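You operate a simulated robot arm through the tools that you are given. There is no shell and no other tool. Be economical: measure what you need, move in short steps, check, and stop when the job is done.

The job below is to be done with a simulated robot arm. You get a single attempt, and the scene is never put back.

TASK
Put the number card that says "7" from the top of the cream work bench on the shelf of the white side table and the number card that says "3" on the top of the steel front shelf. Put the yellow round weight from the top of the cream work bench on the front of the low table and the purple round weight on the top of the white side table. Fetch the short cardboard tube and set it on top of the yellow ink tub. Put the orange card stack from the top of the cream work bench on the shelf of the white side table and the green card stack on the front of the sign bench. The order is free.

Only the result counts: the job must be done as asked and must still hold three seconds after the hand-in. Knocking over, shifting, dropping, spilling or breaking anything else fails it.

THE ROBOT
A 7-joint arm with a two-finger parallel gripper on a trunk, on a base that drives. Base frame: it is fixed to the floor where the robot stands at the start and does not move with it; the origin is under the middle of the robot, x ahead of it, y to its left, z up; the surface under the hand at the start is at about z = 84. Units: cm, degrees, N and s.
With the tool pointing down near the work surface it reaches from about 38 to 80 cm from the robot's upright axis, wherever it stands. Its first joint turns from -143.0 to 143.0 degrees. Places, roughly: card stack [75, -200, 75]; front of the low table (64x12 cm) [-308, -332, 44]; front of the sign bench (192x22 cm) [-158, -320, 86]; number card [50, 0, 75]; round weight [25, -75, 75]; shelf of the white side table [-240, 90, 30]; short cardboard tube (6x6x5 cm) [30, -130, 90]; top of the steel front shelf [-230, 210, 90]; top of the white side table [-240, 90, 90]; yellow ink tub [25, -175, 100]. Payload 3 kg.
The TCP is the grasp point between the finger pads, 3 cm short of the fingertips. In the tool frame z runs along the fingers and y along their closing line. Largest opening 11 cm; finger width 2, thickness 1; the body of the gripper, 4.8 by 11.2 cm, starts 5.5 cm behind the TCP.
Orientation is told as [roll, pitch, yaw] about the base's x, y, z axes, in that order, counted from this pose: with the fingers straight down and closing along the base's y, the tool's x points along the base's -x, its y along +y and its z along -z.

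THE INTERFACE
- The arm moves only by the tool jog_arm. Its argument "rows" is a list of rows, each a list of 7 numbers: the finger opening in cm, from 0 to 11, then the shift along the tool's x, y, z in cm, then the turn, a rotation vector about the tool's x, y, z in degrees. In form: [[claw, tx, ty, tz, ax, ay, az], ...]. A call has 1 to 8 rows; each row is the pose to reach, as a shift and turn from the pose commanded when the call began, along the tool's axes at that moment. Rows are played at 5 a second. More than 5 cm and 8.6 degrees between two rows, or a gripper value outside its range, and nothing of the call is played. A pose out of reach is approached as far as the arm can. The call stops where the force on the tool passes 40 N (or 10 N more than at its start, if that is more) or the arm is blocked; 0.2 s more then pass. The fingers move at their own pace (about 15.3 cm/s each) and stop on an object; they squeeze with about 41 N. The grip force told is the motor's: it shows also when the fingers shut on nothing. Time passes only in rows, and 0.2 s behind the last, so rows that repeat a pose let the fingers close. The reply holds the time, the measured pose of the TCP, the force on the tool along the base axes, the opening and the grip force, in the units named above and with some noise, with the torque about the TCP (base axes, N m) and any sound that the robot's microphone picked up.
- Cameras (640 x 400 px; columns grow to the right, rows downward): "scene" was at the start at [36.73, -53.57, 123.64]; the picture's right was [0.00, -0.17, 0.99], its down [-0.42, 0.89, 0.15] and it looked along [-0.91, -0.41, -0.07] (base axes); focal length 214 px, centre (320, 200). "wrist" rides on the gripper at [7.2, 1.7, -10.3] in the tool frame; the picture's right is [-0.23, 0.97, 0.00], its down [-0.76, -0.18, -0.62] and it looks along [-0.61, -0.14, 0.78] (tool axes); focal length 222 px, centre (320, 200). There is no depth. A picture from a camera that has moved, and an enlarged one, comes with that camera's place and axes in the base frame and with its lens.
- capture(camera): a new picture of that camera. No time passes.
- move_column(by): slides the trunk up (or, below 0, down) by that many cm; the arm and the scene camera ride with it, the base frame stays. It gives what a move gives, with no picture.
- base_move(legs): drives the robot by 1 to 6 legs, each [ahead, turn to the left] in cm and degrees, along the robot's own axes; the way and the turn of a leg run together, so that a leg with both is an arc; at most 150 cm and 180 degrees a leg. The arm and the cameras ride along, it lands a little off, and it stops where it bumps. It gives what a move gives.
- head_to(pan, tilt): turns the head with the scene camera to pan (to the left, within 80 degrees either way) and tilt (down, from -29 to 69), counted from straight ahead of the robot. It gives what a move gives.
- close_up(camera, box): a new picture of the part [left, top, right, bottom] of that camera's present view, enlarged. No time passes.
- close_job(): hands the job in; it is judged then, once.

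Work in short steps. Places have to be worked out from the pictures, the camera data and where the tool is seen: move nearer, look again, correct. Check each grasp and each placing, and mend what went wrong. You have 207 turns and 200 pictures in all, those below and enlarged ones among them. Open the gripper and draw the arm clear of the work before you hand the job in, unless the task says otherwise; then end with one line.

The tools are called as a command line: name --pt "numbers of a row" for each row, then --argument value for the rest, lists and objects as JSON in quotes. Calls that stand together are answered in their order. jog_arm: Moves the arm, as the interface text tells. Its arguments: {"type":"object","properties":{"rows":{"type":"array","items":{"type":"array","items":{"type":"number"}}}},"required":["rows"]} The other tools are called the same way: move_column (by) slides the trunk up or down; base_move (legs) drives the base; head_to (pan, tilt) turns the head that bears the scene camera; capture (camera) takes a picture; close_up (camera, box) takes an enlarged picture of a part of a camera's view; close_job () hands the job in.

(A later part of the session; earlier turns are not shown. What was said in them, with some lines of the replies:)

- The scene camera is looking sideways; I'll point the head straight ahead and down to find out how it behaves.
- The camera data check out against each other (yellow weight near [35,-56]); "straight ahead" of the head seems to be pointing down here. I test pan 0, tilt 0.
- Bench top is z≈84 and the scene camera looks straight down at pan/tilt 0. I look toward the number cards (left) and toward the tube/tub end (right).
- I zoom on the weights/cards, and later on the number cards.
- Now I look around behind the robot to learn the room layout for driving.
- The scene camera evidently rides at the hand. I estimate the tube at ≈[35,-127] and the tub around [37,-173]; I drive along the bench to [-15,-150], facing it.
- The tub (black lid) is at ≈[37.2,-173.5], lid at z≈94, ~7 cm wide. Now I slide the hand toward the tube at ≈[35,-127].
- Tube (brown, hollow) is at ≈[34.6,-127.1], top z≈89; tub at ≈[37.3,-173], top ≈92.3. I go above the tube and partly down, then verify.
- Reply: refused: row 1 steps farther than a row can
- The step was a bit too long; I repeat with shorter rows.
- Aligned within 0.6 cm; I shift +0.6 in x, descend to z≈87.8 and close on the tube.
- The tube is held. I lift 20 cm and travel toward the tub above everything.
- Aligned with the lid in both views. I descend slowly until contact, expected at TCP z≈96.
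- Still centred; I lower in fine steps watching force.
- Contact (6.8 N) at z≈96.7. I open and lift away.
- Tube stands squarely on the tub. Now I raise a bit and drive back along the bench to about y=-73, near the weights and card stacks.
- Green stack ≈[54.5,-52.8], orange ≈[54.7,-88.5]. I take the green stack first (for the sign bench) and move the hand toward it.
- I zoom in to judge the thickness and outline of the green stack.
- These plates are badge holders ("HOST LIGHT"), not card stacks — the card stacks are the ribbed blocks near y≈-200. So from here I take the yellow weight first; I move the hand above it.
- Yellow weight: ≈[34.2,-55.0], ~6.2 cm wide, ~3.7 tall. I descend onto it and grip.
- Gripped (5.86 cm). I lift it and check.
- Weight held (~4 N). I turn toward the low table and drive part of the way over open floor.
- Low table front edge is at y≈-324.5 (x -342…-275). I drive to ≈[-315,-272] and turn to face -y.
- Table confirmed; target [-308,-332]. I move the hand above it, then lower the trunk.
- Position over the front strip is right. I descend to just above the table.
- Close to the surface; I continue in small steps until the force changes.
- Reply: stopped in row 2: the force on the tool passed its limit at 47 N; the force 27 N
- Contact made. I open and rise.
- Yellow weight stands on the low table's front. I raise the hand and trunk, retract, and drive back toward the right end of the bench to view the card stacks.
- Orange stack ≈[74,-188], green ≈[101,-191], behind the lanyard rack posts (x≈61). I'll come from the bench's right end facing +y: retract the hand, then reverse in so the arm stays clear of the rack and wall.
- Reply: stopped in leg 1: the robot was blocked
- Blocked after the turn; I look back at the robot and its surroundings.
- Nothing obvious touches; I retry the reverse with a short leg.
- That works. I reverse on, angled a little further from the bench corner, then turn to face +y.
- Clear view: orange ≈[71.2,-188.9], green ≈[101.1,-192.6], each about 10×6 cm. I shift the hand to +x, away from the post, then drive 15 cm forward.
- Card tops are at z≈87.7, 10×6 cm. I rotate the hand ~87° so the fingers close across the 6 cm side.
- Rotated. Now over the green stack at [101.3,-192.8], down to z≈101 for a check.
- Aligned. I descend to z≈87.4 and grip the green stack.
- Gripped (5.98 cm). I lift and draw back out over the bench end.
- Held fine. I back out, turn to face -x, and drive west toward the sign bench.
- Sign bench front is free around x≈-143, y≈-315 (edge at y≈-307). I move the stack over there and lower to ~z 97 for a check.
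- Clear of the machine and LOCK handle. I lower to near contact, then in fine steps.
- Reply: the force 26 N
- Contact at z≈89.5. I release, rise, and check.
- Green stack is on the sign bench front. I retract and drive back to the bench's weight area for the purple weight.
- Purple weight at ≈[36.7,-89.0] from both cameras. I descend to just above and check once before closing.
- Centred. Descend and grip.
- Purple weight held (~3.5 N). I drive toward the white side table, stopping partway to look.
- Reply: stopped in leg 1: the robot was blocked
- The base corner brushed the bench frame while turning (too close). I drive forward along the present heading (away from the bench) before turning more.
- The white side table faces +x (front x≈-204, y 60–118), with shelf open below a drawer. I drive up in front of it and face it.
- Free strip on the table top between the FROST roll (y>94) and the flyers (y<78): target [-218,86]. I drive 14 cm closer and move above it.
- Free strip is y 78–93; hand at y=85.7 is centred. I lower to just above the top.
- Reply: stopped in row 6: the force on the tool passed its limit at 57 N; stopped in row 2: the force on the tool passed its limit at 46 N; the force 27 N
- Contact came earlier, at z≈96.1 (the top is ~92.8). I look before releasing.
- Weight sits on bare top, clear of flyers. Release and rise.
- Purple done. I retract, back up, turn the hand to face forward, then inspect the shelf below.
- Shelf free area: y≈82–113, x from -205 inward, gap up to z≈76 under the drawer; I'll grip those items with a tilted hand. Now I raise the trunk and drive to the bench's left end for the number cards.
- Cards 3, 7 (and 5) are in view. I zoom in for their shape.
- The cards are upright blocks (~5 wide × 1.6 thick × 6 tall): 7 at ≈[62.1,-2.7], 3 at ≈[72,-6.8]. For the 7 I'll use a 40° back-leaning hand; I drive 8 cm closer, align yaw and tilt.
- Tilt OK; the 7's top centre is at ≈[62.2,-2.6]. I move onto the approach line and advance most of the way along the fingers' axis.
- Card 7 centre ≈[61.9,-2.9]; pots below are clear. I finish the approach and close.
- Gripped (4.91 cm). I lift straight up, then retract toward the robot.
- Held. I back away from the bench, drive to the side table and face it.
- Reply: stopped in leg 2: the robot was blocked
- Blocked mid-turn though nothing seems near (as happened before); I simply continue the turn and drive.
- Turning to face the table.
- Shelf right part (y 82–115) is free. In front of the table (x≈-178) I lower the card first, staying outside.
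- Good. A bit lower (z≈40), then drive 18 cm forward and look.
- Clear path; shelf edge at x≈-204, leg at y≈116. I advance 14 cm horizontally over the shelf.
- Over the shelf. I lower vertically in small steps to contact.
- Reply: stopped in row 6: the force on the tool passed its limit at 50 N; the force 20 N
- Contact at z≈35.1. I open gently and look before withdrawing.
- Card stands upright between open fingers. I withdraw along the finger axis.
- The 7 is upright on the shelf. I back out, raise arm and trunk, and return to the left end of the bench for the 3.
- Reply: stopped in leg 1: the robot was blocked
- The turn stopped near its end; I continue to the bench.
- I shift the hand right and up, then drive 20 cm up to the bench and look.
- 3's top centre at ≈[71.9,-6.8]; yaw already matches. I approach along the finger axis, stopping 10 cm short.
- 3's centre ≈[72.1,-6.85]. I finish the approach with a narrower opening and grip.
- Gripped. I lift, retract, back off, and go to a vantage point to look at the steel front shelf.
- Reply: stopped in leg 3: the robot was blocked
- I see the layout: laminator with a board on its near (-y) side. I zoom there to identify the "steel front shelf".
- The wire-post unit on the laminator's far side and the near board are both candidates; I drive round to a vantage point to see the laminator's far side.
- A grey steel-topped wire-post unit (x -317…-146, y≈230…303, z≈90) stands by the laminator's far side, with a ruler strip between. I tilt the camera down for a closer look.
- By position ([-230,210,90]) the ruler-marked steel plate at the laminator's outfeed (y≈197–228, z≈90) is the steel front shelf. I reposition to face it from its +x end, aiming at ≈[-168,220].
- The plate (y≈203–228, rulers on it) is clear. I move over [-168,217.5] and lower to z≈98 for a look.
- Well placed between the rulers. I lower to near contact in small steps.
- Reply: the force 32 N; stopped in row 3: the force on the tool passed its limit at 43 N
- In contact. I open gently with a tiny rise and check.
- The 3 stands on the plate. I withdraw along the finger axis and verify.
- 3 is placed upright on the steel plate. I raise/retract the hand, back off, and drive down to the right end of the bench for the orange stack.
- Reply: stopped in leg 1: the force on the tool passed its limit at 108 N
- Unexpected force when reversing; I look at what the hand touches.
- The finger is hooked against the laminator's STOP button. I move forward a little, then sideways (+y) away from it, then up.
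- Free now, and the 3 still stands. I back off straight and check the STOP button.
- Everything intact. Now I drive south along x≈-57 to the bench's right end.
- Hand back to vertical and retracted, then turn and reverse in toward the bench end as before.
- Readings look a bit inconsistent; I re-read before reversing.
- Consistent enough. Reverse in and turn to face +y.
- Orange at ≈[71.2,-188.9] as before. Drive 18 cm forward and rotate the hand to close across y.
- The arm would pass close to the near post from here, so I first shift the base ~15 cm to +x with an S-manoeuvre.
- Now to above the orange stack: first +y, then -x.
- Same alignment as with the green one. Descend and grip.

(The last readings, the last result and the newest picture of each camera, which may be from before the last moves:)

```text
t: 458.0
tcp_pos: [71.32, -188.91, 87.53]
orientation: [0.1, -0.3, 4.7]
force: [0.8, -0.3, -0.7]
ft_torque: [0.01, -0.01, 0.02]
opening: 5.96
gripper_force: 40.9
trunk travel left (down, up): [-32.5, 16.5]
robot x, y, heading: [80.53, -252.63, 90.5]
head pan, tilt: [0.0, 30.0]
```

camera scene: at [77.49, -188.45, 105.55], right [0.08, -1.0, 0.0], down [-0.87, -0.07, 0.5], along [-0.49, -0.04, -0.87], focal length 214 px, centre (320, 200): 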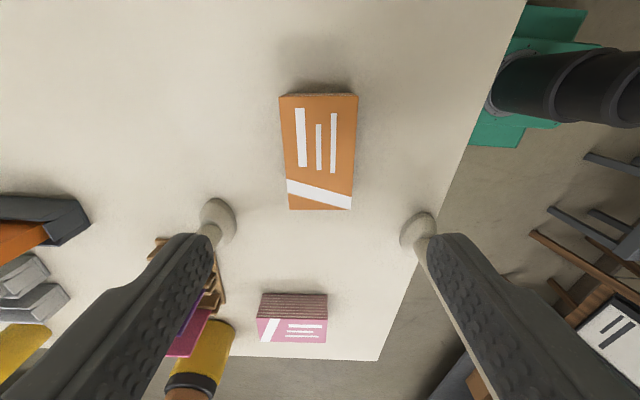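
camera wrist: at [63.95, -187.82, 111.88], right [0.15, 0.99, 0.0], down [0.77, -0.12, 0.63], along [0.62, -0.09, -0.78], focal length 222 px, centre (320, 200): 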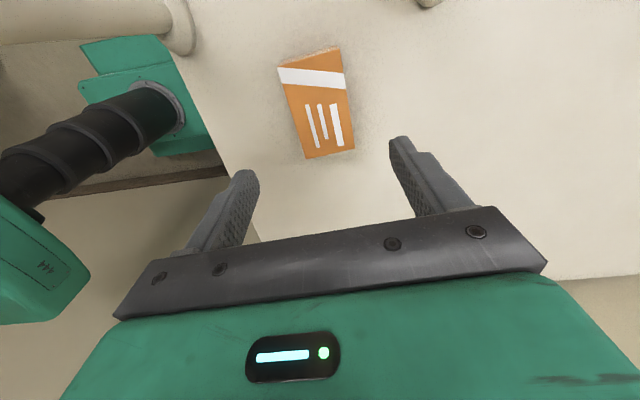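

Gripped. Lift, shift to the free spot ≈[90,-192], and rotate the hand back so the stack's long side lies along y.

jog_arm --pt "4 0 0 -4 0 0 0" --pt "4 0 0 -8 0 0 0" --pt "4 0 0 -12 0 0 0" --pt "4 0 0 -16 0 0 0" --pt "4 -4.6 -1.1 -16 0 0 0" --pt "4 -9.2 -2.2 -16 0 0 0" --pt "4 -13.8 -3.3 -16 0 0 0" --pt "4 -18.4 -4.5 -16 0 0 0"

jog_arm --pt "4 0 0 0 0 0 -8.4" --pt "4 0 0 0 0 0 -16.8" --pt "4 0 0 0 0 0 -25.2" --pt "4 0 0 0 0 0 -33.6" --pt "4 0 0 0 0 0 -42" --pt "4 0 0 0 0 0 -50.4" --pt "4 0 0 0 0 0 -58.8" --pt "4 0 0 0 0 0 -67.2"

jog_arm --pt "4 0 0 0 0 0 -8.4" --pt "4 0 0 0 0 0 -16.8" --pt "4 0 0 4 0 0 -18.8" --pt "4 0 0 8 0 0 -18.8" --pt "4 0 0 12 0 0 -18.8" --pt "4 0 0 14.5 0 0 -18.8"

capture --camera "wrist"

```text
t: 459.8
tcp_pos: [90.01, -191.75, 103.66]
orientation: [0.0, -0.3, 4.8]
force: [-0.9, -0.2, -2.3]
ft_torque: [0.01, -0.04, 0.02]
opening: 5.97
gripper_force: 40.9
trunk travel left (down, up): [-32.5, 16.5]
robot x, y, heading: [80.31, -252.7, 90.5]
head pan, tilt: [0.0, 30.0]
```

```text
t: 461.6
tcp_pos: [90.16, -191.86, 103.79]
orientation: [-0.2, -0.2, 72.1]
force: [-0.6, -0.7, -1.4]
ft_torque: [-0.01, -0.01, 0.02]
opening: 5.95
gripper_force: 41.0
trunk travel left (down, up): [-32.5, 16.5]
robot x, y, heading: [80.66, -252.85, 90.6]
head pan, tilt: [0.0, 30.0]
```

```text
t: 463.0
tcp_pos: [90.12, -191.77, 88.95]
orientation: [-0.2, 0.0, 90.8]
force: [-0.6, -0.4, -1.7]
ft_torque: [0.0, -0.03, 0.0]
opening: 5.95
gripper_force: 40.5
trunk travel left (down, up): [-32.5, 16.5]
robot x, y, heading: [80.07, -252.7, 90.7]
head pan, tilt: [0.0, 30.0]
```

```text
76 pictures are left
camera wrist: at [88.5, -199.04, 99.34], right [-0.98, 0.22, 0.0], down [0.17, 0.76, 0.63], along [0.14, 0.61, -0.78], focal length 222 px, centre (320, 200)
```

wrist: 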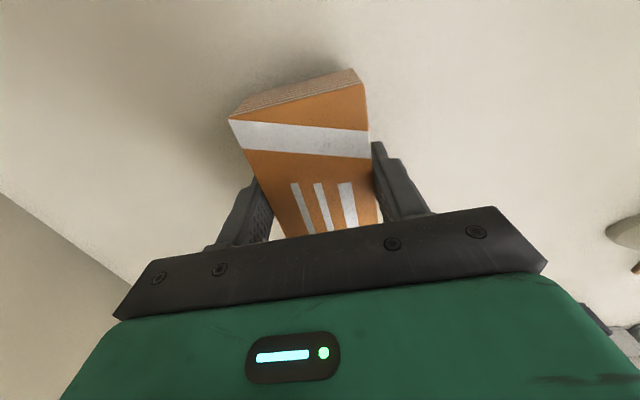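

Now lower to contact (expected z≈87.5), release and rise slightly.

jog_arm --pt "4 0 0 0.5 0 0 0" --pt "4 0 0 1.0 0 0 0" --pt "4 0 0 1.3 0 0 0" --pt "4 0 0 1.5 0 0 0"

```text
t: 464.0
tcp_pos: [90.2, -191.77, 87.76]
orientation: [-0.3, -0.1, 90.7]
force: [0.4, -0.3, -1.8]
ft_torque: [0.0, 0.02, 0.03]
opening: 5.96
gripper_force: 40.9
trunk travel left (down, up): [-32.5, 16.5]
robot x, y, heading: [80.05, -252.54, 90.5]
head pan, tilt: [0.0, 30.0]
```

jog_arm --pt "4 0 0 0.2 0 0 0" --pt "4 0 0 0.3 0 0 0" --pt "6.3 0 0 0.2 0 0 0" --pt "8.5 0 0 0.1 0 0 0" --pt "8.5 0 0 -2 0 0 0" --pt "8.5 0 0 -6 0 0 0" --pt "8.5 0 0 -10 0 0 0"

capture --camera "scene"

```text
t: 465.6
tcp_pos: [90.1, -191.91, 97.76]
orientation: [-0.2, -0.2, 90.7]
force: [0.3, 0.3, -0.2]
ft_torque: [-0.01, 0.02, 0.01]
opening: 8.51
gripper_force: 0.1
trunk travel left (down, up): [-32.5, 16.5]
robot x, y, heading: [80.44, -253.03, 90.8]
head pan, tilt: [0.0, 30.0]
```

```text
75 pictures are left
camera scene: at [90.05, -185.73, 101.72], right [1.0, 0.01, 0.0], down [0.01, -0.87, 0.5], along [0.01, -0.5, -0.87], focal length 214 px, centre (320, 200)
```

scene: 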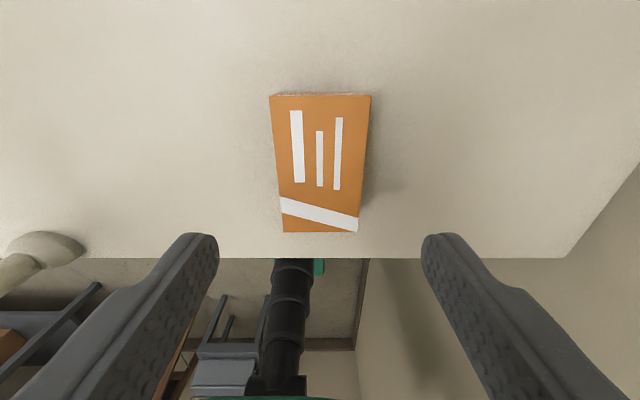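

Stack set down cleanly. I tilt the hand 40° back and regrasp it.

jog_arm --pt "8.5 0 0 0 0 -8 0" --pt "8.5 0 0 0 0 -16 0" --pt "8.5 0 0 0 0 -24 0" --pt "8.5 0 0 0 0 -32 0" --pt "8.5 0 0 0 0 -40 0"

jog_arm --pt "8.5 2.4 0 2.9 0 0 0" --pt "8.5 4.5 0 5.4 0 0 0"

head_to --pan 0 --tilt 45

capture --camera "scene"

capture --camera "wrist"

```text
t: 466.8
tcp_pos: [90.07, -191.75, 97.73]
orientation: [-0.3, -40.4, 90.9]
force: [-0.6, -0.4, -1.3]
ft_torque: [0.0, 0.02, -0.01]
opening: 8.51
gripper_force: 0.1
trunk travel left (down, up): [-32.5, 16.5]
robot x, y, heading: [80.4, -252.91, 90.5]
head pan, tilt: [0.0, 30.0]
```

```text
t: 467.4
tcp_pos: [90.1, -191.69, 90.61]
orientation: [-0.4, -40.3, 90.9]
force: [-0.1, 0.4, 0.2]
ft_torque: [-0.03, 0.02, 0.01]
opening: 8.49
gripper_force: 0.0
trunk travel left (down, up): [-32.5, 16.5]
robot x, y, heading: [80.11, -252.68, 90.7]
head pan, tilt: [0.0, 30.0]
```

```text
t: 468.1
tcp_pos: [90.08, -191.79, 90.67]
orientation: [-0.3, -40.2, 90.9]
force: [0.4, -0.8, 0.7]
ft_torque: [0.0, -0.03, 0.02]
opening: 8.49
gripper_force: 0.1
trunk travel left (down, up): [-32.5, 16.5]
robot x, y, heading: [80.45, -253.04, 90.4]
head pan, tilt: [0.0, 45.0]
```

```text
74 pictures are left
camera scene: at [90.09, -191.87, 96.8], right [1.0, 0.01, 0.0], down [0.01, -1.0, 0.08], along [0.01, -0.08, -1.0], focal length 214 px, centre (320, 200)
```

scene: 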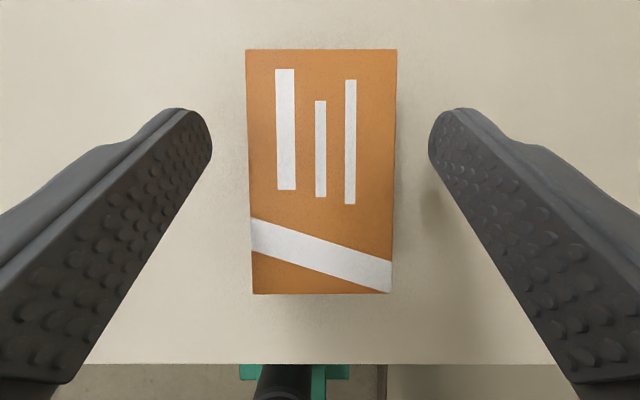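

```text
73 pictures are left
camera wrist: at [88.56, -203.9, 93.78], right [-0.98, 0.16, 0.14], down [0.17, 0.18, 0.97], along [0.13, 0.97, -0.21], focal length 222 px, centre (320, 200)
```

wrist: 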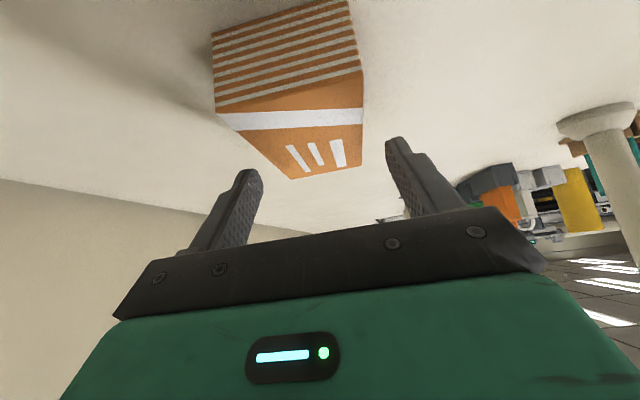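

Centred. Descend the last 3.2 cm and grip, then lift straight up.

jog_arm --pt "8.5 1 0 1.2 0 0 0" --pt "8.5 2.05 0 2.45 0 0 0" --pt "4 2.05 0 2.45 0 0 0" --pt "4 2.05 0 2.45 0 0 0" --pt "4 2.05 0 2.45 0 0 0" --pt "4 2.05 0 2.45 0 0 0"

jog_arm --pt "4 -3.1 0 -3.6 0 0 0" --pt "4 -6.2 0 -7.2 0 0 0" --pt "4 -9.3 0 -10.8 0 0 0" --pt "4 -12.4 0 -14.4 0 0 0" --pt "4 -15.5 0 -18 0 0 0" --pt "4 -18.2 0 -21.2 0 0 0"

capture --camera "wrist"

```text
t: 469.5
tcp_pos: [90.15, -191.81, 87.54]
orientation: [-0.3, -40.1, 90.9]
force: [-0.4, -0.1, 0.4]
ft_torque: [0.01, -0.02, -0.02]
opening: 5.97
gripper_force: 40.4
trunk travel left (down, up): [-32.5, 16.5]
robot x, y, heading: [80.52, -252.94, 90.4]
head pan, tilt: [0.0, 45.0]
```

```text
t: 470.9
tcp_pos: [90.08, -191.45, 115.55]
orientation: [-0.2, -40.2, 90.9]
force: [0.2, 0.1, -1.9]
ft_torque: [-0.01, 0.04, 0.0]
opening: 5.95
gripper_force: 40.6
trunk travel left (down, up): [-32.5, 16.5]
robot x, y, heading: [80.69, -252.58, 90.5]
head pan, tilt: [0.0, 45.0]
```

```text
72 pictures are left
camera wrist: at [88.48, -203.71, 118.73], right [-0.98, 0.16, 0.14], down [0.17, 0.18, 0.97], along [0.13, 0.97, -0.21], focal length 222 px, centre (320, 200)
```

wrist: 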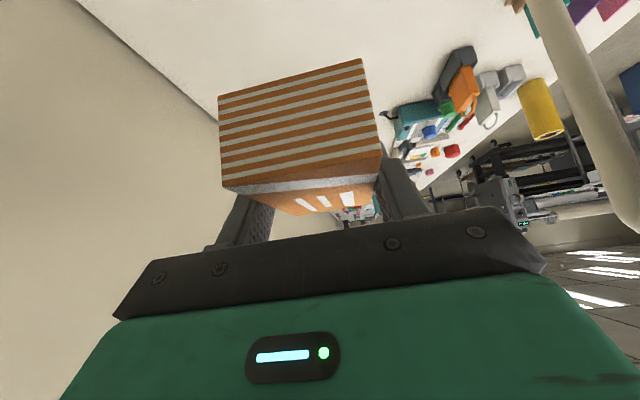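

Held level. I retract, back out, turn west and drive clear of the bench.

jog_arm --pt "4 3.2 0 -2.7 0 0 0" --pt "4 6.4 0 -5.4 0 0 0" --pt "4 9.6 0 -8.1 0 0 0" --pt "4 12.5 0 -10.5 0 0 0"

base_move --legs '[[-14, 0], [0, 43], [0, 43], [140, 0]]'

```text
t: 471.9
tcp_pos: [90.36, -208.0, 115.46]
orientation: [-0.4, -40.2, 90.8]
force: [-0.8, -0.6, -1.7]
ft_torque: [-0.07, 0.02, 0.03]
opening: 5.97
gripper_force: 40.9
trunk travel left (down, up): [-32.5, 16.5]
robot x, y, heading: [80.42, -252.56, 90.5]
head pan, tilt: [0.0, 45.0]
```

```text
t: 483.9
tcp_pos: [-103.94, -245.3, 115.49]
orientation: [-0.3, -40.1, 177.2]
force: [0.6, -0.6, -2.5]
ft_torque: [0.03, 0.01, -0.05]
opening: 5.96
gripper_force: 41.3
trunk travel left (down, up): [-32.5, 16.5]
robot x, y, heading: [-59.92, -257.84, 177.0]
head pan, tilt: [0.0, 45.0]
```

Now north to in front of the side table.

base_move --legs '[[0, -38], [0, -37.6], [150, 0], [150, 0], [42, 0], [0, 79]]'

```text
t: 507.7
tcp_pos: [-166.01, 91.75, 115.37]
orientation: [-0.3, -40.3, 178.6]
force: [1.0, -0.2, -2.2]
ft_torque: [-0.01, -0.01, 0.01]
opening: 5.95
gripper_force: 40.8
trunk travel left (down, up): [-32.5, 16.5]
robot x, y, heading: [-121.7, 83.45, 178.0]
head pan, tilt: [0.0, 45.0]
```

In front of the table. Lower the trunk and hand outside the table.

move_column --by -32

jog_arm --pt "4 3.0 0.5 3.55 0 0 0" --pt "4 6.0 1 7.1 0 0 0" --pt "4 9.0 1.5 10.65 0 0 0" --pt "4 12.0 2 14.2 0 0 0" --pt "4 15.0 2.5 17.75 0 0 0" --pt "4 18 3 21.3 0 0 0" --pt "4 21 3.5 24.85 0 0 0" --pt "4 24 3.7 28.4 0 0 0"

jog_arm --pt "4 1.7 0 2 0 0 0" --pt "4 3.2 0 3.8 0 0 0"

base_move --legs '[[23, 0]]'

head_to --pan 0 --tilt 10

capture --camera "scene"

capture --camera "wrist"

```text
t: 510.9
tcp_pos: [-166.08, 91.59, 83.54]
orientation: [-0.2, -40.0, 178.7]
force: [0.3, -0.9, -1.5]
ft_torque: [0.0, -0.03, 0.01]
opening: 5.99
gripper_force: 40.7
trunk travel left (down, up): [-0.5, 48.5]
robot x, y, heading: [-121.46, 83.12, 178.3]
head pan, tilt: [0.0, 45.0]
```

```text
t: 512.7
tcp_pos: [-174.44, 88.27, 45.83]
orientation: [-0.3, -40.2, 178.5]
force: [0.4, -0.5, -0.7]
ft_torque: [-0.03, 0.02, 0.0]
opening: 5.95
gripper_force: 41.1
out of reach, approached as far as the arm can: row 1, 2, 3, 4, 5, 6, 7, 8
trunk travel left (down, up): [-0.5, 48.5]
robot x, y, heading: [-121.41, 83.28, 178.3]
head pan, tilt: [0.0, 45.0]
```

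```text
t: 513.3
tcp_pos: [-174.27, 87.89, 40.96]
orientation: [-0.2, -40.1, 178.6]
force: [-0.2, -0.7, -1.5]
ft_torque: [0.0, -0.04, -0.01]
opening: 5.95
gripper_force: 40.8
trunk travel left (down, up): [-0.5, 48.5]
robot x, y, heading: [-121.16, 83.76, 178.2]
head pan, tilt: [0.0, 45.0]
```

```text
t: 515.0
tcp_pos: [-197.31, 89.04, 41.14]
orientation: [-0.3, -40.1, 178.5]
force: [0.9, -0.1, -1.7]
ft_torque: [-0.01, -0.01, 0.0]
opening: 5.97
gripper_force: 41.5
trunk travel left (down, up): [-0.5, 48.5]
robot x, y, heading: [-144.63, 83.99, 178.1]
head pan, tilt: [0.0, 45.0]
```

```text
t: 516.1
tcp_pos: [-197.36, 89.07, 41.19]
orientation: [-0.3, -40.1, 178.4]
force: [0.1, -0.6, -1.8]
ft_torque: [0.0, -0.01, 0.01]
opening: 5.97
gripper_force: 40.7
trunk travel left (down, up): [-0.5, 48.5]
robot x, y, heading: [-144.28, 83.73, 177.9]
head pan, tilt: [0.0, 10.0]
```

```text
71 pictures are left
camera scene: at [-202.15, 89.15, 50.04], right [0.03, 1.0, 0.0], down [0.86, -0.03, -0.5], along [-0.5, 0.02, -0.87], focal length 214 px, centre (320, 200)
```

scene: 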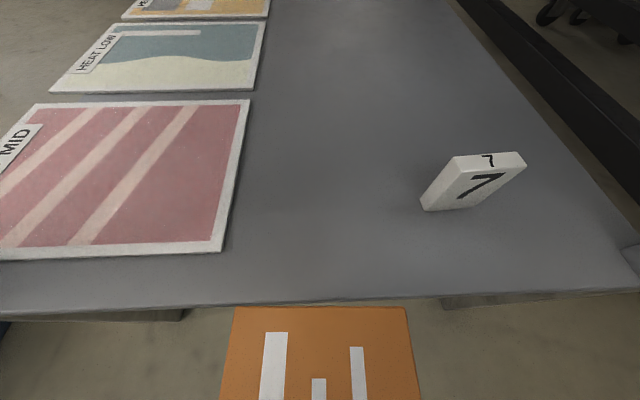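

```text
70 pictures are left
camera wrist: at [-185.22, 87.0, 44.39], right [-0.2, -0.97, 0.14], down [-0.18, 0.18, 0.97], along [-0.96, 0.17, -0.21], focal length 222 px, centre (320, 200)
```

wrist: 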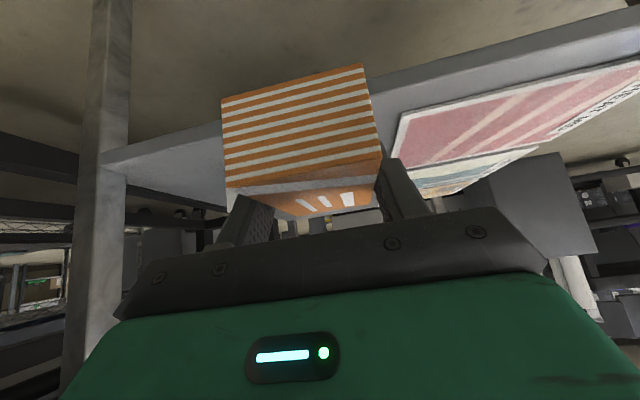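

Clear gap between pads (y<81) and card 7 (y>99). I advance 16 cm over the shelf at y≈90.

jog_arm --pt "4 -3.1 -0.2 2.6 0 0 0" --pt "4 -6.1 -0.4 5.2 0 0 0" --pt "4 -9.2 -0.6 7.8 0 0 0" --pt "4 -12.2 -0.6 10.3 0 0 0"

capture --camera "scene"

```text
t: 517.1
tcp_pos: [-213.15, 90.12, 41.04]
orientation: [-0.4, -39.9, 178.4]
force: [-0.5, -0.3, -1.7]
ft_torque: [-0.02, -0.02, 0.0]
opening: 5.94
gripper_force: 41.1
trunk travel left (down, up): [-0.5, 48.5]
robot x, y, heading: [-144.67, 83.94, 177.9]
head pan, tilt: [0.0, 10.0]
```

```text
69 pictures are left
camera scene: at [-218.06, 90.19, 49.87], right [0.03, 1.0, 0.0], down [0.87, -0.02, -0.5], along [-0.5, 0.02, -0.87], focal length 214 px, centre (320, 200)
```

scene: 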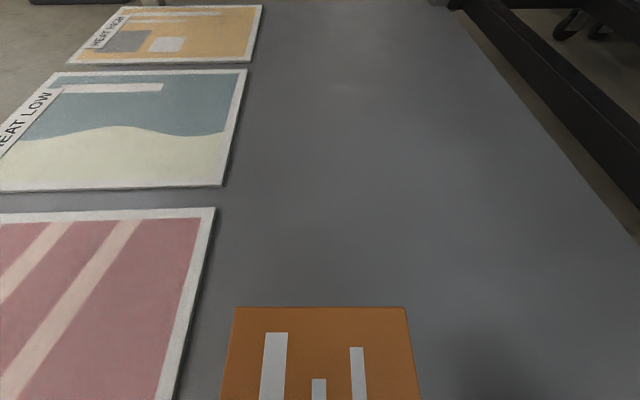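

Lower 4.8 cm, then fine steps to contact.

jog_arm --pt "4 1.3 0 1.53 0 0 0" --pt "4 2.6 0 3.06 0 0 0" --pt "4 3.1 0 3.67 0 0 0"

```text
t: 517.9
tcp_pos: [-213.5, 90.19, 36.22]
orientation: [-0.2, -40.2, 178.4]
force: [0.0, 0.6, -0.8]
ft_torque: [-0.01, 0.0, -0.02]
opening: 5.98
gripper_force: 41.3
trunk travel left (down, up): [-0.5, 48.5]
robot x, y, heading: [-145.05, 84.09, 177.7]
head pan, tilt: [0.0, 10.0]
```

jog_arm --pt "4 0.16 0 0.19 0 0 0" --pt "4 0.32 0 0.38 0 0 0" --pt "4 0.45 0 0.54 0 0 0"

```text
t: 518.7
tcp_pos: [-213.29, 90.21, 35.54]
orientation: [-0.3, -40.1, 178.4]
force: [0.3, 0.4, -1.9]
ft_torque: [0.0, -0.05, 0.02]
opening: 5.93
gripper_force: 41.1
trunk travel left (down, up): [-0.5, 48.5]
robot x, y, heading: [-144.59, 83.92, 178.0]
head pan, tilt: [0.0, 10.0]
```

jog_arm --pt "4 0.13 0 0.15 0 0 0" --pt "4 0.26 0 0.3 0 0 0" --pt "4 0.39 0 0.46 0 0 0"

```text
t: 519.5
tcp_pos: [-213.53, 90.24, 35.37]
orientation: [-0.4, -40.5, 178.4]
force: [4.3, -0.5, 19.7]
ft_torque: [-0.2, -0.87, 0.07]
opening: 5.96
gripper_force: 41.4
trunk travel left (down, up): [-0.5, 48.5]
robot x, y, heading: [-144.57, 83.91, 178.1]
head pan, tilt: [0.0, 10.0]
stopped in row 3: the force on the tool passed its limit at 41 N (the readings are from after the stop); the commanded pose is now the measured one
```

Contact. Open gently (limited to 8 cm), then withdraw along the finger axis.

jog_arm --pt "6.4 -0.1 0 -0.1 0 0 0" --pt "7.2 -0.15 0 -0.15 0 0 0" --pt "8 -0.2 0 -0.2 0 0 0" --pt "8 -0.2 0 -0.2 0 0 0"

capture --camera "wrist"

```text
t: 520.5
tcp_pos: [-213.35, 90.31, 35.64]
orientation: [-0.3, -40.3, 178.4]
force: [-0.1, -0.1, -0.7]
ft_torque: [0.01, -0.03, 0.04]
opening: 7.99
gripper_force: 0.0
trunk travel left (down, up): [-0.5, 48.5]
robot x, y, heading: [-144.57, 83.96, 178.1]
head pan, tilt: [0.0, 10.0]
```

```text
68 pictures are left
camera wrist: at [-201.28, 88.19, 38.76], right [-0.2, -0.97, 0.14], down [-0.17, 0.18, 0.97], along [-0.96, 0.17, -0.2], focal length 222 px, centre (320, 200)
```

wrist: 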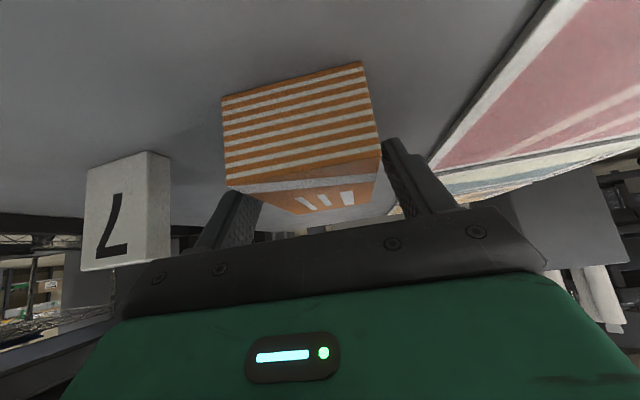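

Stack resting, 7 untouched. Withdraw.

jog_arm --pt "8 0 0 -1 0 0 0" --pt "8 0 0 -4 0 0 0" --pt "8 0 0 -8 0 0 0" --pt "8 0 0 -12 0 0 0" --pt "8 0 0 -16 0 0 0"

base_move --legs '[[-35, 0]]'

head_to --pan 0 --tilt -10

capture --camera "scene"

```text
t: 521.7
tcp_pos: [-202.96, 89.91, 47.9]
orientation: [-0.5, -40.2, 178.5]
force: [-0.1, 0.7, 0.1]
ft_torque: [0.0, -0.01, -0.03]
opening: 7.98
gripper_force: 0.0
trunk travel left (down, up): [-0.5, 48.5]
robot x, y, heading: [-144.7, 83.87, 177.6]
head pan, tilt: [0.0, 10.0]
```

```text
t: 524.0
tcp_pos: [-167.96, 88.16, 48.0]
orientation: [-0.3, -40.3, 179.0]
force: [0.1, 0.5, -0.9]
ft_torque: [-0.01, 0.0, -0.02]
opening: 7.99
gripper_force: 0.0
trunk travel left (down, up): [-0.5, 48.5]
robot x, y, heading: [-109.41, 83.0, 178.4]
head pan, tilt: [0.0, 10.0]
```

```text
t: 524.9
tcp_pos: [-167.87, 88.21, 48.07]
orientation: [-0.3, -40.2, 179.1]
force: [-0.3, -0.2, 0.7]
ft_torque: [-0.02, -0.04, -0.02]
opening: 7.99
gripper_force: 0.1
trunk travel left (down, up): [-0.5, 48.5]
robot x, y, heading: [-109.44, 82.99, 178.2]
head pan, tilt: [0.0, -10.0]
```

```text
67 pictures are left
camera scene: at [-174.44, 88.21, 59.55], right [0.02, 1.0, 0.0], down [0.64, -0.01, -0.77], along [-0.77, 0.02, -0.64], focal length 214 px, centre (320, 200)
```

scene: 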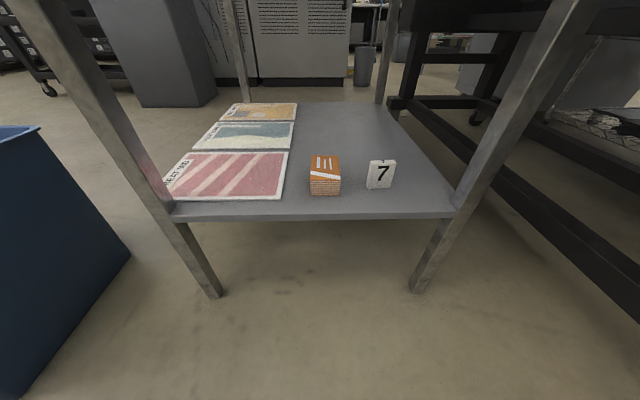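

All items are placed: orange stack and 7 on the shelf, and the earlier views confirm the rest. The gripper is open and the arm is clear, so I hand in.

close_job

```text
The job is handed in.
```

I placed all seven items and handed the job in. For the "3" card, I judged the steel front shelf to be the ruler-marked steel plate by the laminator, going by the coordinates given. On the way out, a finger caught the laminator's STOP button at about 108 N; the button and the "3" card looked unchanged afterwards.
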